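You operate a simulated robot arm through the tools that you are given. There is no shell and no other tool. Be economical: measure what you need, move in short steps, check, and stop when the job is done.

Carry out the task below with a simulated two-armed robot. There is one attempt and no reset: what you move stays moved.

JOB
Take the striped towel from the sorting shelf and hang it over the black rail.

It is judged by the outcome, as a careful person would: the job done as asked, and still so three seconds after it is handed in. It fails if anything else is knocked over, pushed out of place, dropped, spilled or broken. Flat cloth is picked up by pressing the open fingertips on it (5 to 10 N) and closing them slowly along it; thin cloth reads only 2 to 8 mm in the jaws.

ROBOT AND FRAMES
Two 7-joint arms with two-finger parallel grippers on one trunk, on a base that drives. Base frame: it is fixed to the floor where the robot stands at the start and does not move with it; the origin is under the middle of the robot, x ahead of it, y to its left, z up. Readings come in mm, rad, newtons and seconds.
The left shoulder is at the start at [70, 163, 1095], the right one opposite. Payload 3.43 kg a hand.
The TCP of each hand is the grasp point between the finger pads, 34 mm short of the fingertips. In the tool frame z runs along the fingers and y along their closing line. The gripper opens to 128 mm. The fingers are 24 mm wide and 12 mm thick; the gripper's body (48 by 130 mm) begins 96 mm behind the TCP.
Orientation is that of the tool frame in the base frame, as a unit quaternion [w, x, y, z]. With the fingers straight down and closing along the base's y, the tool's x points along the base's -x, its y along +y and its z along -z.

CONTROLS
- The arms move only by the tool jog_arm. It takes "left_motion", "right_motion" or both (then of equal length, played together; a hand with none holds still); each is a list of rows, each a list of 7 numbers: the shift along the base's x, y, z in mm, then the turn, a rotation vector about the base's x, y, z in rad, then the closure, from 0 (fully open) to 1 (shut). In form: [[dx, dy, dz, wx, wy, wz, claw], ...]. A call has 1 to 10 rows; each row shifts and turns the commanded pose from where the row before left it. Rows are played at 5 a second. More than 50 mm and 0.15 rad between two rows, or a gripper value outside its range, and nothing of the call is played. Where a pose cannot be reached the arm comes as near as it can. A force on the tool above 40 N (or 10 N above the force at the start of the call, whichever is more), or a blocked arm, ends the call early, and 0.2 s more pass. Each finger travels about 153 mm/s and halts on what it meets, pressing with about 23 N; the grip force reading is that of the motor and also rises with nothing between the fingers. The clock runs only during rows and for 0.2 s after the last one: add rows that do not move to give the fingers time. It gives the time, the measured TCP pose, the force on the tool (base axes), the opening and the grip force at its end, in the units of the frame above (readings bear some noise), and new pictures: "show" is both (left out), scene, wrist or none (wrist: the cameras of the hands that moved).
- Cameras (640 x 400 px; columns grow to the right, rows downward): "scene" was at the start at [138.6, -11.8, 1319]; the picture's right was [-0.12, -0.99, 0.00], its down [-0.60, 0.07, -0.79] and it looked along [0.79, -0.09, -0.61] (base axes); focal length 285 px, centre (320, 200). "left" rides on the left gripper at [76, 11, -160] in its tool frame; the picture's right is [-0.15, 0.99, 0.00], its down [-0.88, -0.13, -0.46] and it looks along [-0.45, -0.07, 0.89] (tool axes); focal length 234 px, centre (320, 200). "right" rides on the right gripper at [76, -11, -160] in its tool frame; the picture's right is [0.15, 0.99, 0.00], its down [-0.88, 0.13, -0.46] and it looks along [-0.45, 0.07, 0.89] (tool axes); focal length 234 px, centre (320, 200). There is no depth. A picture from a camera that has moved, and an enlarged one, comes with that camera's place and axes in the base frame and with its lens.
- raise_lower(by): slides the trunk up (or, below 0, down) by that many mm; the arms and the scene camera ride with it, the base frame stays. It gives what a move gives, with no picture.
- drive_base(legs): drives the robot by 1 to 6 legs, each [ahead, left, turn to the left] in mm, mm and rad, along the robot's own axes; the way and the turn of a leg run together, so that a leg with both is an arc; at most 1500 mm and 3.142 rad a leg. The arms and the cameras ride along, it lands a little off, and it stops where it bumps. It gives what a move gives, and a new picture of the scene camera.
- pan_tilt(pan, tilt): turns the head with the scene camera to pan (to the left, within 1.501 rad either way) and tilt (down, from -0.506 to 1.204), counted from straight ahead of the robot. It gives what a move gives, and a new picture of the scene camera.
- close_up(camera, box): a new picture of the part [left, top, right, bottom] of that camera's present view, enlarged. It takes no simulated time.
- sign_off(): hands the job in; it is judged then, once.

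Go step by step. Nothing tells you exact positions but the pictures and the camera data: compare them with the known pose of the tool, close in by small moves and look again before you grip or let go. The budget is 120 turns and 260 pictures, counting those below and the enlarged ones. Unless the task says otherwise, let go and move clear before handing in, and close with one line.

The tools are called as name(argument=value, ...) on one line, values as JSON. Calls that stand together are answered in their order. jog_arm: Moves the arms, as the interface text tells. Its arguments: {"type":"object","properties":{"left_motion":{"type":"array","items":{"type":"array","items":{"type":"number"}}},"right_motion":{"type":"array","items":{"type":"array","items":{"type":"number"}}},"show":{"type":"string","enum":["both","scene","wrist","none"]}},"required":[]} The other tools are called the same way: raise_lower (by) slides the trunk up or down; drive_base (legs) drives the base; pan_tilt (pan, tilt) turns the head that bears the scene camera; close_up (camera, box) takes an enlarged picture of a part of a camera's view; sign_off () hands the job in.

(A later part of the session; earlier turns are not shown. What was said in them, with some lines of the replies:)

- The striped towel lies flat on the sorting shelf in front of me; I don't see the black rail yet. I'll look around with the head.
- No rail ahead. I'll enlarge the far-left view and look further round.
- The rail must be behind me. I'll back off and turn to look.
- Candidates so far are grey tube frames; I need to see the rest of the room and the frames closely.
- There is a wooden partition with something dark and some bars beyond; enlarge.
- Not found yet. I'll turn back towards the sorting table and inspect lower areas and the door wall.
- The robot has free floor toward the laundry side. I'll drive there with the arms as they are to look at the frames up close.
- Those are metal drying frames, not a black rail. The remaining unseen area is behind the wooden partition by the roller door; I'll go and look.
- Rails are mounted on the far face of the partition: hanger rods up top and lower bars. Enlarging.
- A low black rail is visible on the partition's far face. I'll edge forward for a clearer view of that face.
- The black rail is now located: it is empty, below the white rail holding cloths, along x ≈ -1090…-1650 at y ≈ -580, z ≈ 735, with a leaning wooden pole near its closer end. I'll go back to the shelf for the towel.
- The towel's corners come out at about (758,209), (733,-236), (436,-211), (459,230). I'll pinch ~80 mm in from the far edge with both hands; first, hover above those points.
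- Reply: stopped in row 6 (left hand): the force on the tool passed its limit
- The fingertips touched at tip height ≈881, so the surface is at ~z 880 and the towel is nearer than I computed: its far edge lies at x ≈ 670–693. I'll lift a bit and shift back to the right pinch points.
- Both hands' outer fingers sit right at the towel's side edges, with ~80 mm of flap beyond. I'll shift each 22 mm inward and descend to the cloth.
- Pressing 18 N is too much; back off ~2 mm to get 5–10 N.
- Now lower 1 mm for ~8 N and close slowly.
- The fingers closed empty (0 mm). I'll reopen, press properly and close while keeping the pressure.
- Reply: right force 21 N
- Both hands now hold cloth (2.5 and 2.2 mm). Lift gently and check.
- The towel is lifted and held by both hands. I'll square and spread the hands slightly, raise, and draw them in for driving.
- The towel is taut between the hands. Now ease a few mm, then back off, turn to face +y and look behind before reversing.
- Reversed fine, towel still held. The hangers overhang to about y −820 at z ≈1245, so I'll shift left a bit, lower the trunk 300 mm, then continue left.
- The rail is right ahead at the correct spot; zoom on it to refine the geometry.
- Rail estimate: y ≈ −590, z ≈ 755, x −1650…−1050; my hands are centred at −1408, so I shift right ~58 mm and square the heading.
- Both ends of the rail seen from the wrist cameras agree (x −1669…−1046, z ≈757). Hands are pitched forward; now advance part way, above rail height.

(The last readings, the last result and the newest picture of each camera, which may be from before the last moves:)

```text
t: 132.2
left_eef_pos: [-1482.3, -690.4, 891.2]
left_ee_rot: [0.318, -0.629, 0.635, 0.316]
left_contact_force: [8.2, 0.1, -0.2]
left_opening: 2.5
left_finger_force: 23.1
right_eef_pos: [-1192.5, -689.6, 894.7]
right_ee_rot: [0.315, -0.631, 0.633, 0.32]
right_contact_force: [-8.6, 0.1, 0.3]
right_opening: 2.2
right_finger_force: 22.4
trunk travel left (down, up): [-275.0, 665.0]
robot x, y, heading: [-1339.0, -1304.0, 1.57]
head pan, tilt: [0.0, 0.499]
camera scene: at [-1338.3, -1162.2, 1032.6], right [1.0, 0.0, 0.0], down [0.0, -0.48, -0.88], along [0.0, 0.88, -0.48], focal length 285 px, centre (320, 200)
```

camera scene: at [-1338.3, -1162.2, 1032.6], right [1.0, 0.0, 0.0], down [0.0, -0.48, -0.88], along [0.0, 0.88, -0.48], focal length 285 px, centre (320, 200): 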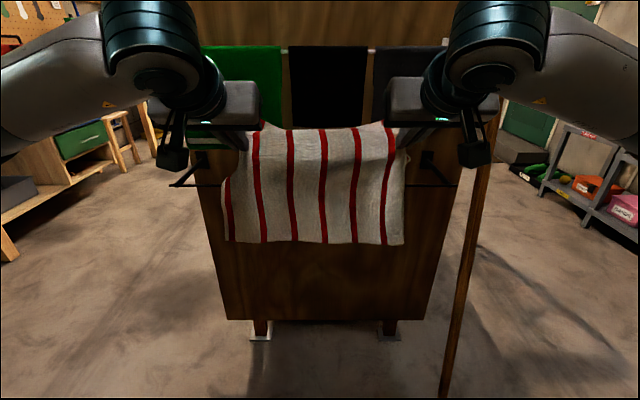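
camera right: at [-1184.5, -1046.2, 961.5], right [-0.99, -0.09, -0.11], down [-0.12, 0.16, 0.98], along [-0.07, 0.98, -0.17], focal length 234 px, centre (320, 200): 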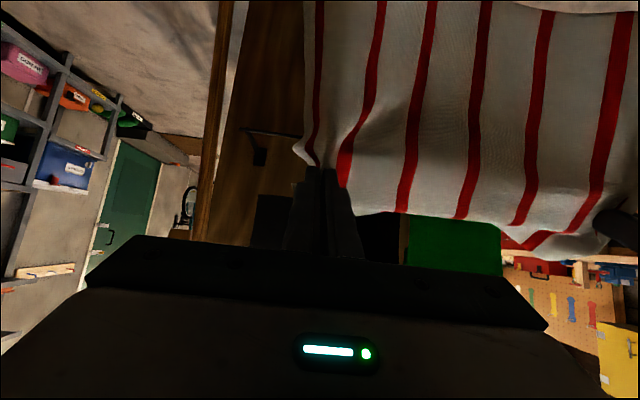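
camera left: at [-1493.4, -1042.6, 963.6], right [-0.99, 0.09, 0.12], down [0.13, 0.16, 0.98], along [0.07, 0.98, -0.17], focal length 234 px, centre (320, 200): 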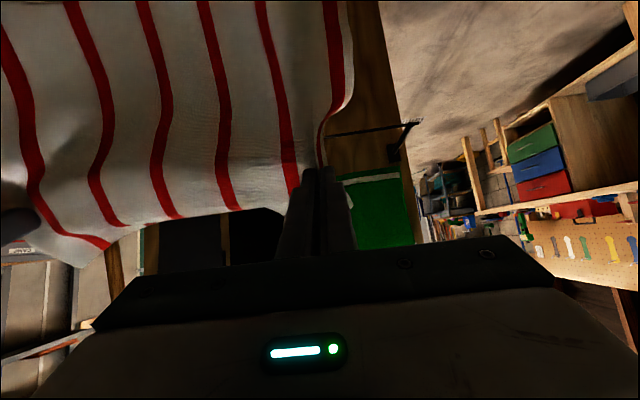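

Towel hangs in front of the rail, clear of the neighbours. Next, move the pinch line over the rail at tip height ~860.

jog_arm(left_motion=[[2, 25, 0, 0, 0, 0, 1], [1, 25, -3, 0, 0, 0, 1], [0, 25, -4, 0, 0, 0, 1], [0, 17, -4, 0, 0, 0, 1], [0, 0, 0, 0, 0, 0, 1]], right_motion=[[-2, 25, 0, 0, 0, 0, 1], [-1, 25, -4, 0, 0, 0, 1], [0, 25, -5, 0, 0, 0, 1], [0, 17, -5, 0, 0, 0, 1], [0, 0, 0, 0, 0, 0, 1]])

```text
t: 133.4
left_eef_pos: [-1476.4, -598.4, 879.6]
left_ee_rot: [0.317, -0.629, 0.635, 0.316]
left_contact_force: [-0.6, 0.3, -0.7]
left_opening: 2.6
left_finger_force: 23.1
right_eef_pos: [-1198.7, -596.1, 878.9]
right_ee_rot: [0.314, -0.631, 0.633, 0.32]
right_contact_force: [0.1, -0.9, 0.1]
right_opening: 2.3
right_finger_force: 23.1
trunk travel left (down, up): [-275.0, 665.0]
robot x, y, heading: [-1341.6, -1303.4, 1.57]
head pan, tilt: [0.0, 0.499]
camera scene: at [-1338.3, -1162.3, 1032.7], right [1.0, 0.0, 0.0], down [0.0, -0.48, -0.88], along [0.0, 0.88, -0.48], focal length 285 px, centre (320, 200)
camera right: at [-1187.6, -769.7, 915.1], right [-0.99, -0.09, -0.11], down [-0.12, 0.16, 0.98], along [-0.07, 0.98, -0.17], focal length 234 px, centre (320, 200)
camera left: at [-1488.8, -770.8, 915.9], right [-0.99, 0.09, 0.12], down [0.13, 0.16, 0.98], along [0.07, 0.98, -0.17], focal length 234 px, centre (320, 200)
```

scene: 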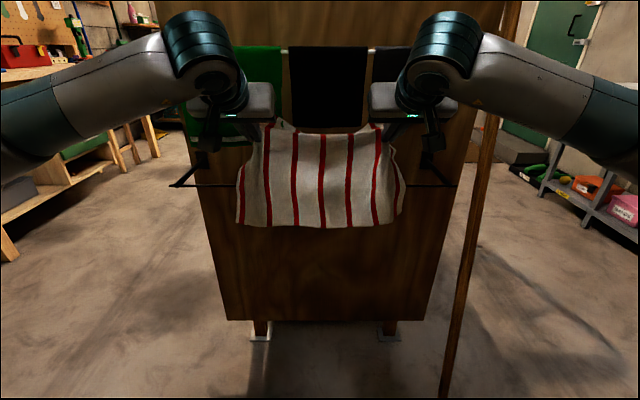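
right: 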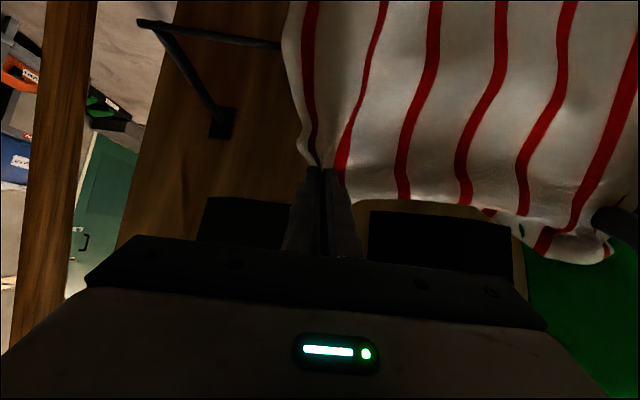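
left: 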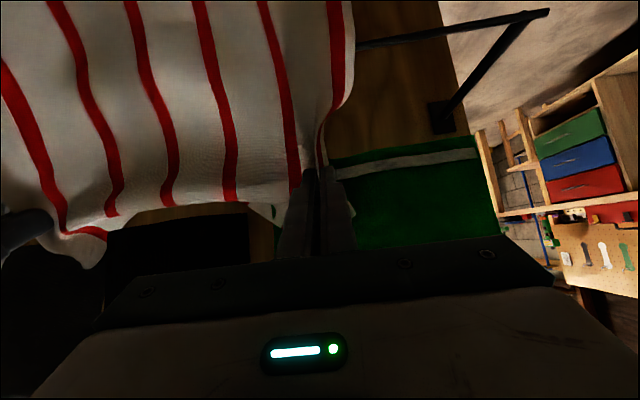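

Re-triangulated rail: y ≈ −605, z ≈ 767. The tips are ~34 mm past it. I'll raise briefly so the rear flap surely swings behind the rail, then start lowering.

jog_arm(left_motion=[[-2, 0, 15, 0, 0, 0, 1], [0, 3, 15, 0, 0, 0, 1], [0, 3, 0, 0, 0, 0, 1], [0, 0, 0, 0, 0, 0, 1], [0, 0, 0, 0, 0, 0, 1], [0, 0, -15, 0, 0, 0, 1], [0, 0, -15, 0, 0, 0, 1], [0, 0, 0, 0, 0, 0, 1]], right_motion=[[2, 0, 15, 0, 0, 0, 1], [0, 2, 15, 0, 0, 0, 1], [0, 2, 0, 0, 0, 0, 1], [0, 0, 0, 0, 0, 0, 1], [0, 0, 0, 0, 0, 0, 1], [0, 0, -15, 0, 0, 0, 1], [0, 0, -15, 0, 0, 0, 1], [0, 0, 0, 0, 0, 0, 1]], show="scene")

```text
t: 135.2
left_eef_pos: [-1480.4, -593.1, 881.8]
left_ee_rot: [0.318, -0.629, 0.635, 0.316]
left_contact_force: [2.4, -0.1, 0.3]
left_opening: 2.5
left_finger_force: 22.9
right_eef_pos: [-1196.1, -590.7, 877.9]
right_ee_rot: [0.314, -0.632, 0.633, 0.32]
right_contact_force: [-2.5, 0.1, -0.1]
right_opening: 2.4
right_finger_force: 23.0
trunk travel left (down, up): [-275.0, 665.0]
robot x, y, heading: [-1338.6, -1299.5, 1.572]
head pan, tilt: [0.0, 0.499]
camera scene: at [-1338.3, -1162.2, 1032.7], right [1.0, 0.0, 0.0], down [0.0, -0.48, -0.88], along [0.0, 0.88, -0.48], focal length 285 px, centre (320, 200)
```

scene: 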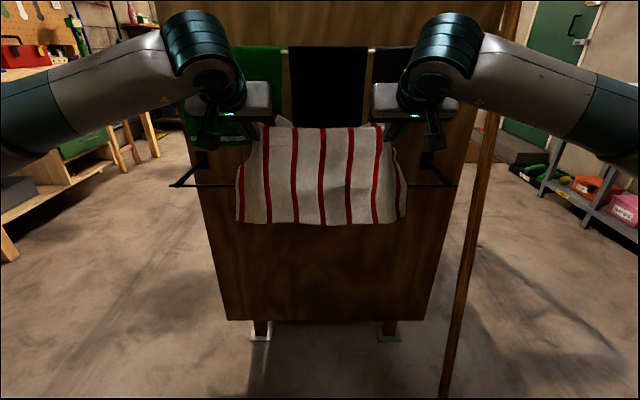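

jog_arm(left_motion=[[0, 2, -18, 0, 0, 0, 1], [0, 2, -18, 0, 0, 0, 1], [0, 4, -18, 0, 0, 0, 1], [0, 5, -16, 0, 0, 0, 1], [0, 0, 0, 0, 0, 0, 1]], right_motion=[[0, 2, -17, 0, 0, 0, 1], [0, 2, -17, 0, 0, 0, 1], [0, 4, -17, 0, 0, 0, 1], [0, 4, -16, 0, 0, 0, 1], [0, 0, 0, 0, 0, 0, 1]])

```text
t: 136.4
left_eef_pos: [-1475.9, -577.0, 810.6]
left_ee_rot: [0.317, -0.63, 0.634, 0.317]
left_contact_force: [0.1, -0.7, 0.4]
left_opening: 2.4
left_finger_force: 22.8
right_eef_pos: [-1197.2, -580.2, 813.0]
right_ee_rot: [0.314, -0.631, 0.633, 0.32]
right_contact_force: [-0.9, 0.5, 0.2]
right_opening: 2.4
right_finger_force: 23.0
trunk travel left (down, up): [-275.0, 665.0]
robot x, y, heading: [-1340.8, -1303.3, 1.572]
head pan, tilt: [0.0, 0.499]
camera scene: at [-1338.3, -1162.3, 1032.7], right [1.0, 0.0, 0.0], down [0.0, -0.48, -0.88], along [0.0, 0.88, -0.48], focal length 285 px, centre (320, 200)
camera right: at [-1185.3, -753.0, 848.3], right [-0.99, -0.09, -0.11], down [-0.12, 0.16, 0.98], along [-0.07, 0.98, -0.17], focal length 234 px, centre (320, 200)
camera left: at [-1488.4, -751.2, 846.4], right [-0.99, 0.09, 0.12], down [0.13, 0.16, 0.98], along [0.07, 0.98, -0.17], focal length 234 px, centre (320, 200)
```

scene: 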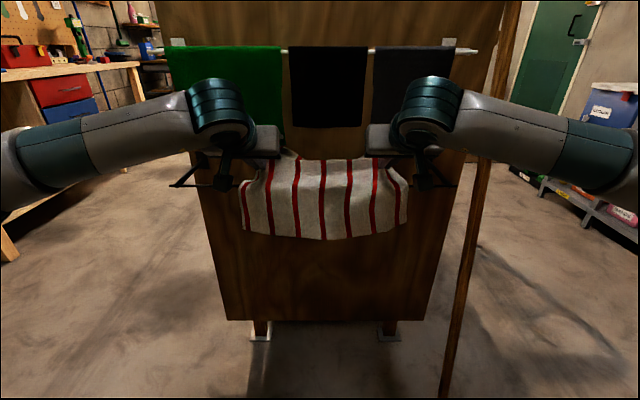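
right: 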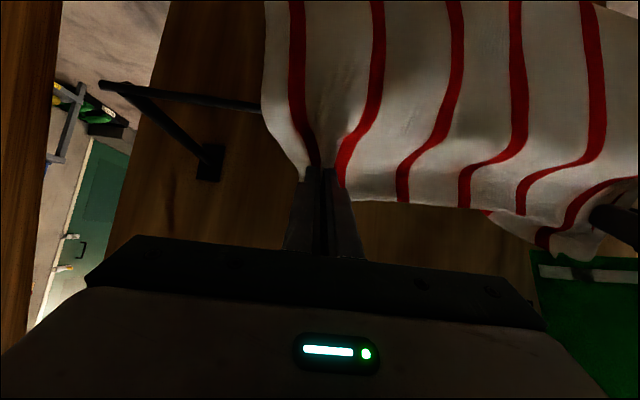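
left: 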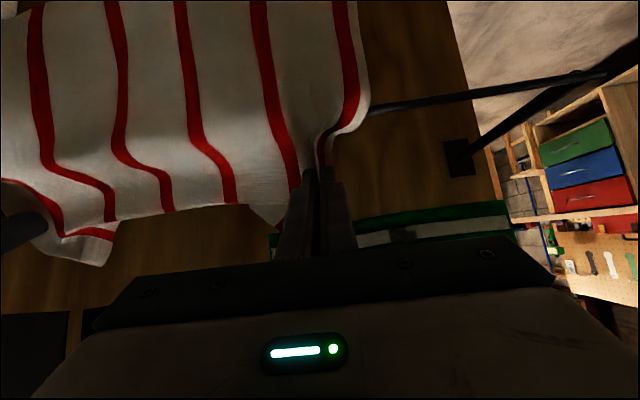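

The cloth is bending over the rail. Continue down and slightly forward.

jog_arm(left_motion=[[0, 3, -11, 0, 0, 0, 1], [0, 4, -11, 0, 0, 0, 1], [0, 5, -10, 0, 0, 0, 1], [0, 0, 0, 0, 0, 0, 1]], right_motion=[[0, 4, -12, 0, 0, 0, 1], [0, 5, -12, 0, 0, 0, 1], [0, 6, -10, 0, 0, 0, 1], [0, 0, 0, 0, 0, 0, 1]])

```text
t: 137.4
left_eef_pos: [-1478.1, -564.0, 778.8]
left_ee_rot: [0.319, -0.629, 0.635, 0.316]
left_contact_force: [0.9, -0.2, -0.2]
left_opening: 2.6
left_finger_force: 22.6
right_eef_pos: [-1196.0, -564.6, 778.0]
right_ee_rot: [0.314, -0.631, 0.633, 0.319]
right_contact_force: [-1.5, 0.2, 0.3]
right_opening: 2.3
right_finger_force: 22.9
trunk travel left (down, up): [-275.0, 665.0]
robot x, y, heading: [-1341.8, -1303.3, 1.569]
head pan, tilt: [0.0, 0.499]
camera scene: at [-1338.3, -1162.2, 1032.7], right [1.0, 0.0, 0.0], down [0.0, -0.48, -0.88], along [0.0, 0.88, -0.48], focal length 285 px, centre (320, 200)
camera right: at [-1185.3, -738.4, 813.9], right [-0.99, -0.09, -0.11], down [-0.12, 0.16, 0.98], along [-0.07, 0.98, -0.17], focal length 234 px, centre (320, 200)
camera left: at [-1491.3, -737.6, 815.2], right [-0.99, 0.09, 0.12], down [0.13, 0.16, 0.98], along [0.07, 0.98, -0.17], focal length 234 px, centre (320, 200)
```

scene: 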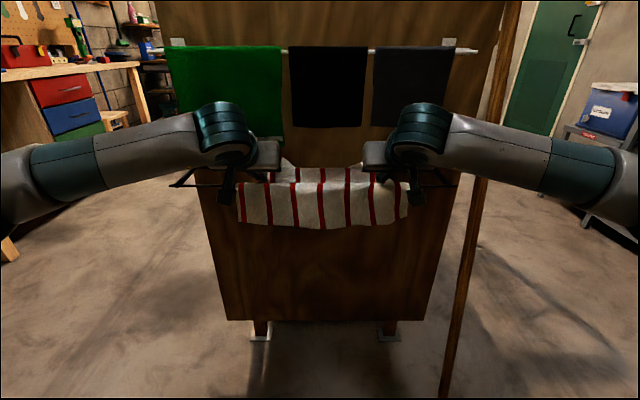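
right: 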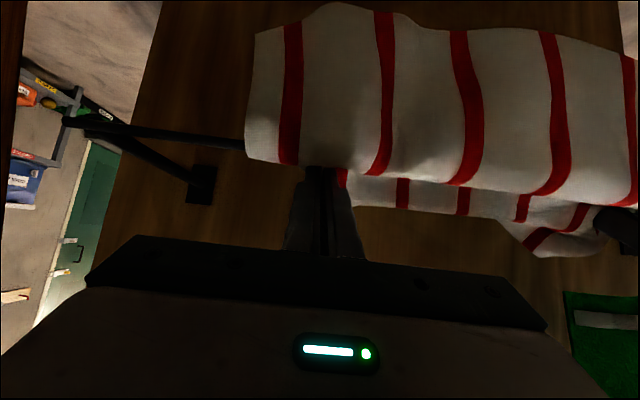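
left: 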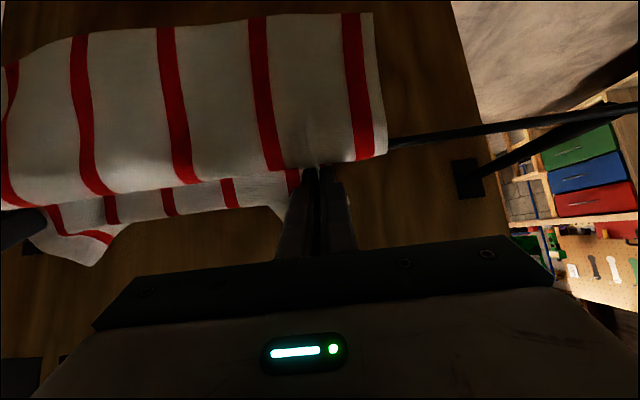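

About 110 mm hangs in front and the rest goes behind the rail. Release slowly with a small opening.

jog_arm(left_motion=[[0, 0, 0, 0, 0, 0, 0.95], [0, 0, 0, 0, 0, 0, 0.9], [0, 0, 0, 0, 0, 0, 0.82], [0, 0, 0, 0, 0, 0, 0.75], [0, 0, 0, 0, 0, 0, 0.75], [0, 0, 0, 0, 0, 0, 0.75]], right_motion=[[0, 0, 0, 0, 0, 0, 0.95], [0, 0, 0, 0, 0, 0, 0.9], [0, 0, 0, 0, 0, 0, 0.82], [0, 0, 0, 0, 0, 0, 0.75], [0, 0, 0, 0, 0, 0, 0.75], [0, 0, 0, 0, 0, 0, 0.75]])

```text
t: 138.8
left_eef_pos: [-1479.4, -564.5, 778.6]
left_ee_rot: [0.318, -0.629, 0.635, 0.317]
left_contact_force: [-0.7, -0.5, 0.0]
left_opening: 31.9
left_finger_force: 0.2
right_eef_pos: [-1196.0, -565.4, 779.0]
right_ee_rot: [0.314, -0.631, 0.633, 0.319]
right_contact_force: [0.4, 0.3, 0.8]
right_opening: 32.1
right_finger_force: 0.0
trunk travel left (down, up): [-275.0, 665.0]
robot x, y, heading: [-1340.0, -1302.5, 1.574]
head pan, tilt: [0.0, 0.499]
camera scene: at [-1338.3, -1162.2, 1032.7], right [1.0, 0.0, 0.0], down [0.0, -0.48, -0.88], along [0.0, 0.88, -0.48], focal length 285 px, centre (320, 200)
camera right: at [-1185.3, -738.4, 814.0], right [-0.99, -0.09, -0.11], down [-0.12, 0.16, 0.98], along [-0.07, 0.98, -0.17], focal length 234 px, centre (320, 200)
camera left: at [-1491.3, -737.7, 815.4], right [-0.99, 0.09, 0.12], down [0.13, 0.16, 0.98], along [0.07, 0.98, -0.17], focal length 234 px, centre (320, 200)
```

scene: 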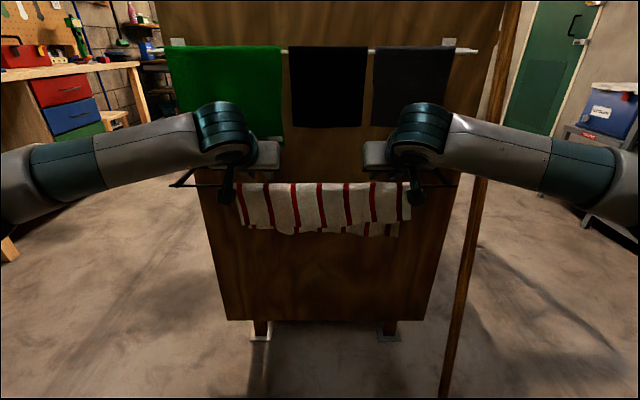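
right: 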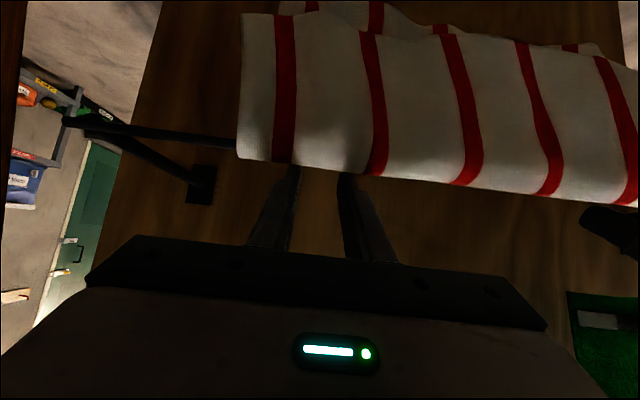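
left: 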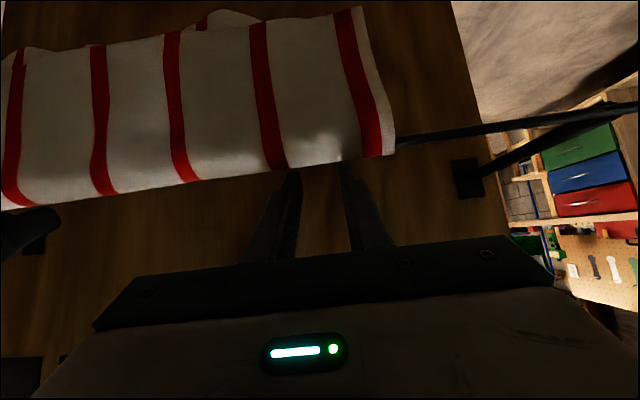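

The towel hangs nicely over the rail on both sides. Retreat along the finger axis.

jog_arm(left_motion=[[0, -8, 8, 0, 0, 0, 0.75], [0, -16, 13, 0, 0, 0, 0.75], [0, -20, 15, 0, 0, 0, 0.75], [0, -24, 18, 0, 0, 0, 0.75], [0, -28, 18, 0, 0, 0, 0.75], [0, -30, 15, 0, 0, 0, 0.75], [0, -35, 10, 0, 0, 0, 0.75], [0, -35, 0, 0, 0, 0, 0.75]], right_motion=[[0, -8, 8, 0, 0, 0, 0.75], [0, -16, 13, 0, 0, 0, 0.75], [0, -20, 15, 0, 0, 0, 0.75], [0, -24, 18, 0, 0, 0, 0.75], [0, -28, 18, 0, 0, 0, 0.75], [0, -30, 15, 0, 0, 0, 0.75], [0, -35, 10, 0, 0, 0, 0.75], [0, -35, 0, 0, 0, 0, 0.75]], show="both")

```text
t: 140.6
left_eef_pos: [-1483.9, -760.0, 877.7]
left_ee_rot: [0.318, -0.629, 0.635, 0.316]
left_contact_force: [0.2, -0.1, -0.2]
left_opening: 31.9
left_finger_force: 0.1
right_eef_pos: [-1197.6, -764.1, 875.1]
right_ee_rot: [0.314, -0.631, 0.633, 0.32]
right_contact_force: [-0.4, -0.9, -0.4]
right_opening: 32.0
right_finger_force: 0.1
trunk travel left (down, up): [-275.0, 665.0]
robot x, y, heading: [-1338.9, -1299.5, 1.572]
head pan, tilt: [0.0, 0.499]
camera scene: at [-1338.3, -1162.8, 1032.8], right [1.0, 0.0, 0.0], down [0.0, -0.48, -0.88], along [0.0, 0.88, -0.48], focal length 285 px, centre (320, 200)
camera right: at [-1185.6, -937.1, 911.2], right [-0.99, -0.09, -0.11], down [-0.12, 0.16, 0.98], along [-0.07, 0.98, -0.17], focal length 234 px, centre (320, 200)
camera left: at [-1496.9, -934.8, 913.3], right [-0.99, 0.09, 0.12], down [0.13, 0.16, 0.98], along [0.07, 0.98, -0.17], focal length 234 px, centre (320, 200)
```

scene: 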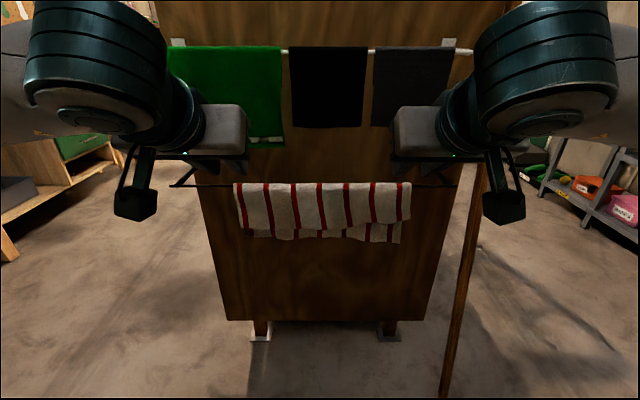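
right: 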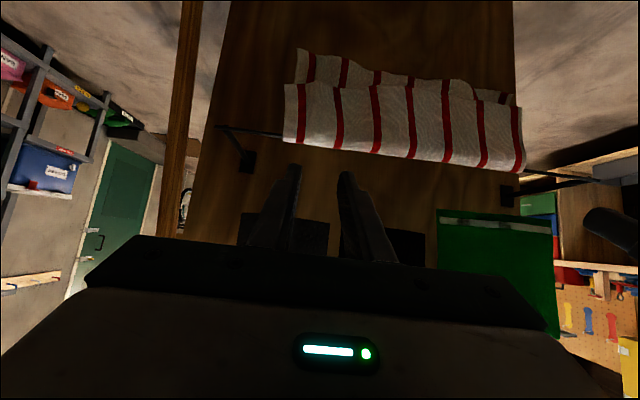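
left: 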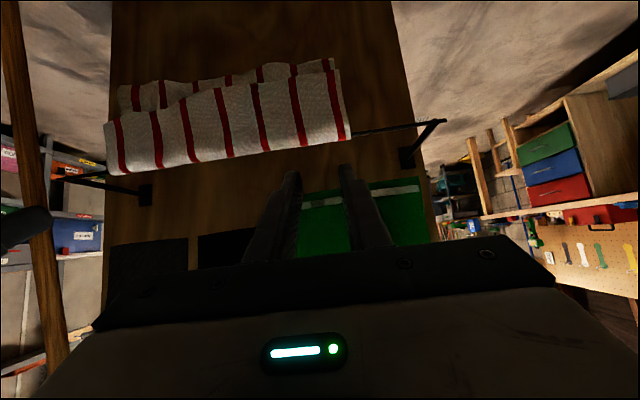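

Hands are clear; I'll wait a few seconds to verify the towel is not slipping.

close_up(camera="scene", box=[220, 160, 440, 260])

jog_arm(left_motion=[[0, -10, 0, 0, 0, 0, 0.75], [0, 0, 0, 0, 0, 0, 0.75], [0, 0, 0, 0, 0, 0, 0.75], [0, 0, 0, 0, 0, 0, 0.75], [0, 0, 0, 0, 0, 0, 0.75], [0, 0, 0, 0, 0, 0, 0.75], [0, 0, 0, 0, 0, 0, 0.75], [0, 0, 0, 0, 0, 0, 0.75], [0, 0, 0, 0, 0, 0, 0.75], [0, 0, 0, 0, 0, 0, 0.75]], show="none")

jog_arm(left_motion=[[0, 0, 0, 0, 0, 0, 0.75], [0, 0, 0, 0, 0, 0, 0.75], [0, 0, 0, 0, 0, 0, 0.75], [0, 0, 0, 0, 0, 0, 0.75], [0, 0, 0, 0, 0, 0, 0.75], [0, 0, 0, 0, 0, 0, 0.75], [0, 0, 0, 0, 0, 0, 0.75], [0, 0, 0, 0, 0, 0, 0.75], [0, 0, 0, 0, 0, 0, 0.75], [0, 0, 0, 0, 0, 0, 0.75]], show="none")

close_up(camera="scene", box=[220, 160, 440, 260])

```text
2.91 times, centred on (330, 210) of scene
camera zoom: at [-1338.3, -1162.8, 1032.8], right [1.0, 0.0, 0.0], down [0.0, -0.48, -0.88], along [0.0, 0.88, -0.48], focal length 830 px, centre (291, 171)
```

zoom: 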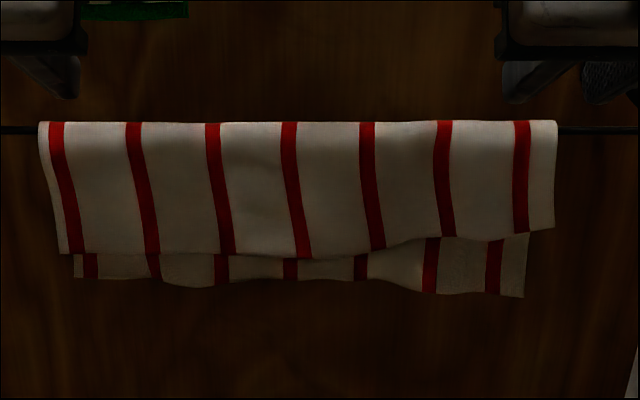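

```text
t: 142.8
left_eef_pos: [-1483.9, -770.6, 878.2]
left_ee_rot: [0.317, -0.63, 0.635, 0.316]
left_contact_force: [0.2, -0.6, 0.1]
left_opening: 32.2
left_finger_force: 0.1
right_eef_pos: [-1197.1, -762.9, 875.5]
right_ee_rot: [0.315, -0.631, 0.634, 0.318]
right_contact_force: [0.6, -1.2, 0.5]
right_opening: 32.2
right_finger_force: 0.0
trunk travel left (down, up): [-275.0, 665.0]
robot x, y, heading: [-1340.3, -1299.8, 1.571]
head pan, tilt: [0.0, 0.499]
```

```text
t: 145.0
left_eef_pos: [-1483.6, -770.6, 877.8]
left_ee_rot: [0.318, -0.629, 0.634, 0.317]
left_contact_force: [-0.2, -0.5, 0.4]
left_opening: 32.0
left_finger_force: 0.0
right_eef_pos: [-1196.3, -763.0, 875.4]
right_ee_rot: [0.314, -0.631, 0.634, 0.318]
right_contact_force: [-0.7, 0.9, 0.0]
right_opening: 31.8
right_finger_force: 0.0
trunk travel left (down, up): [-275.0, 665.0]
robot x, y, heading: [-1341.6, -1304.1, 1.572]
head pan, tilt: [0.0, 0.499]
```

```text
2.91 times, centred on (330, 210) of scene
camera zoom: at [-1338.3, -1162.2, 1032.7], right [1.0, 0.0, 0.0], down [0.0, -0.48, -0.88], along [0.0, 0.88, -0.48], focal length 830 px, centre (291, 171)
```

zoom: 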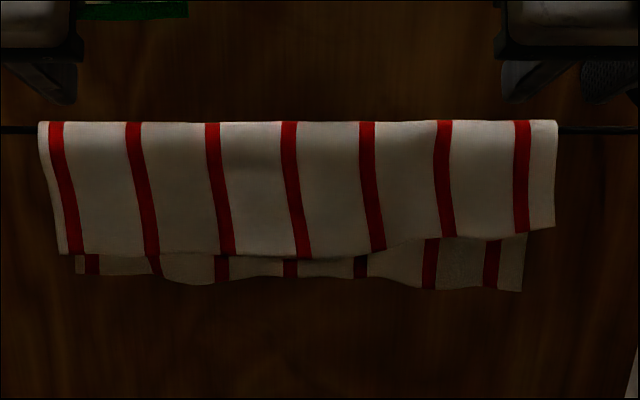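

The towel hangs still over the black rail, spread out and balanced front and back. The hands are clear and nothing around it was disturbed, so I'm handing in.

sign_off()

```text
The job is handed in.
```

The striped towel is off the sorting shelf and hanging over the black rail. It stayed still for the four seconds I watched before handing in, and nothing else was moved or knocked over.
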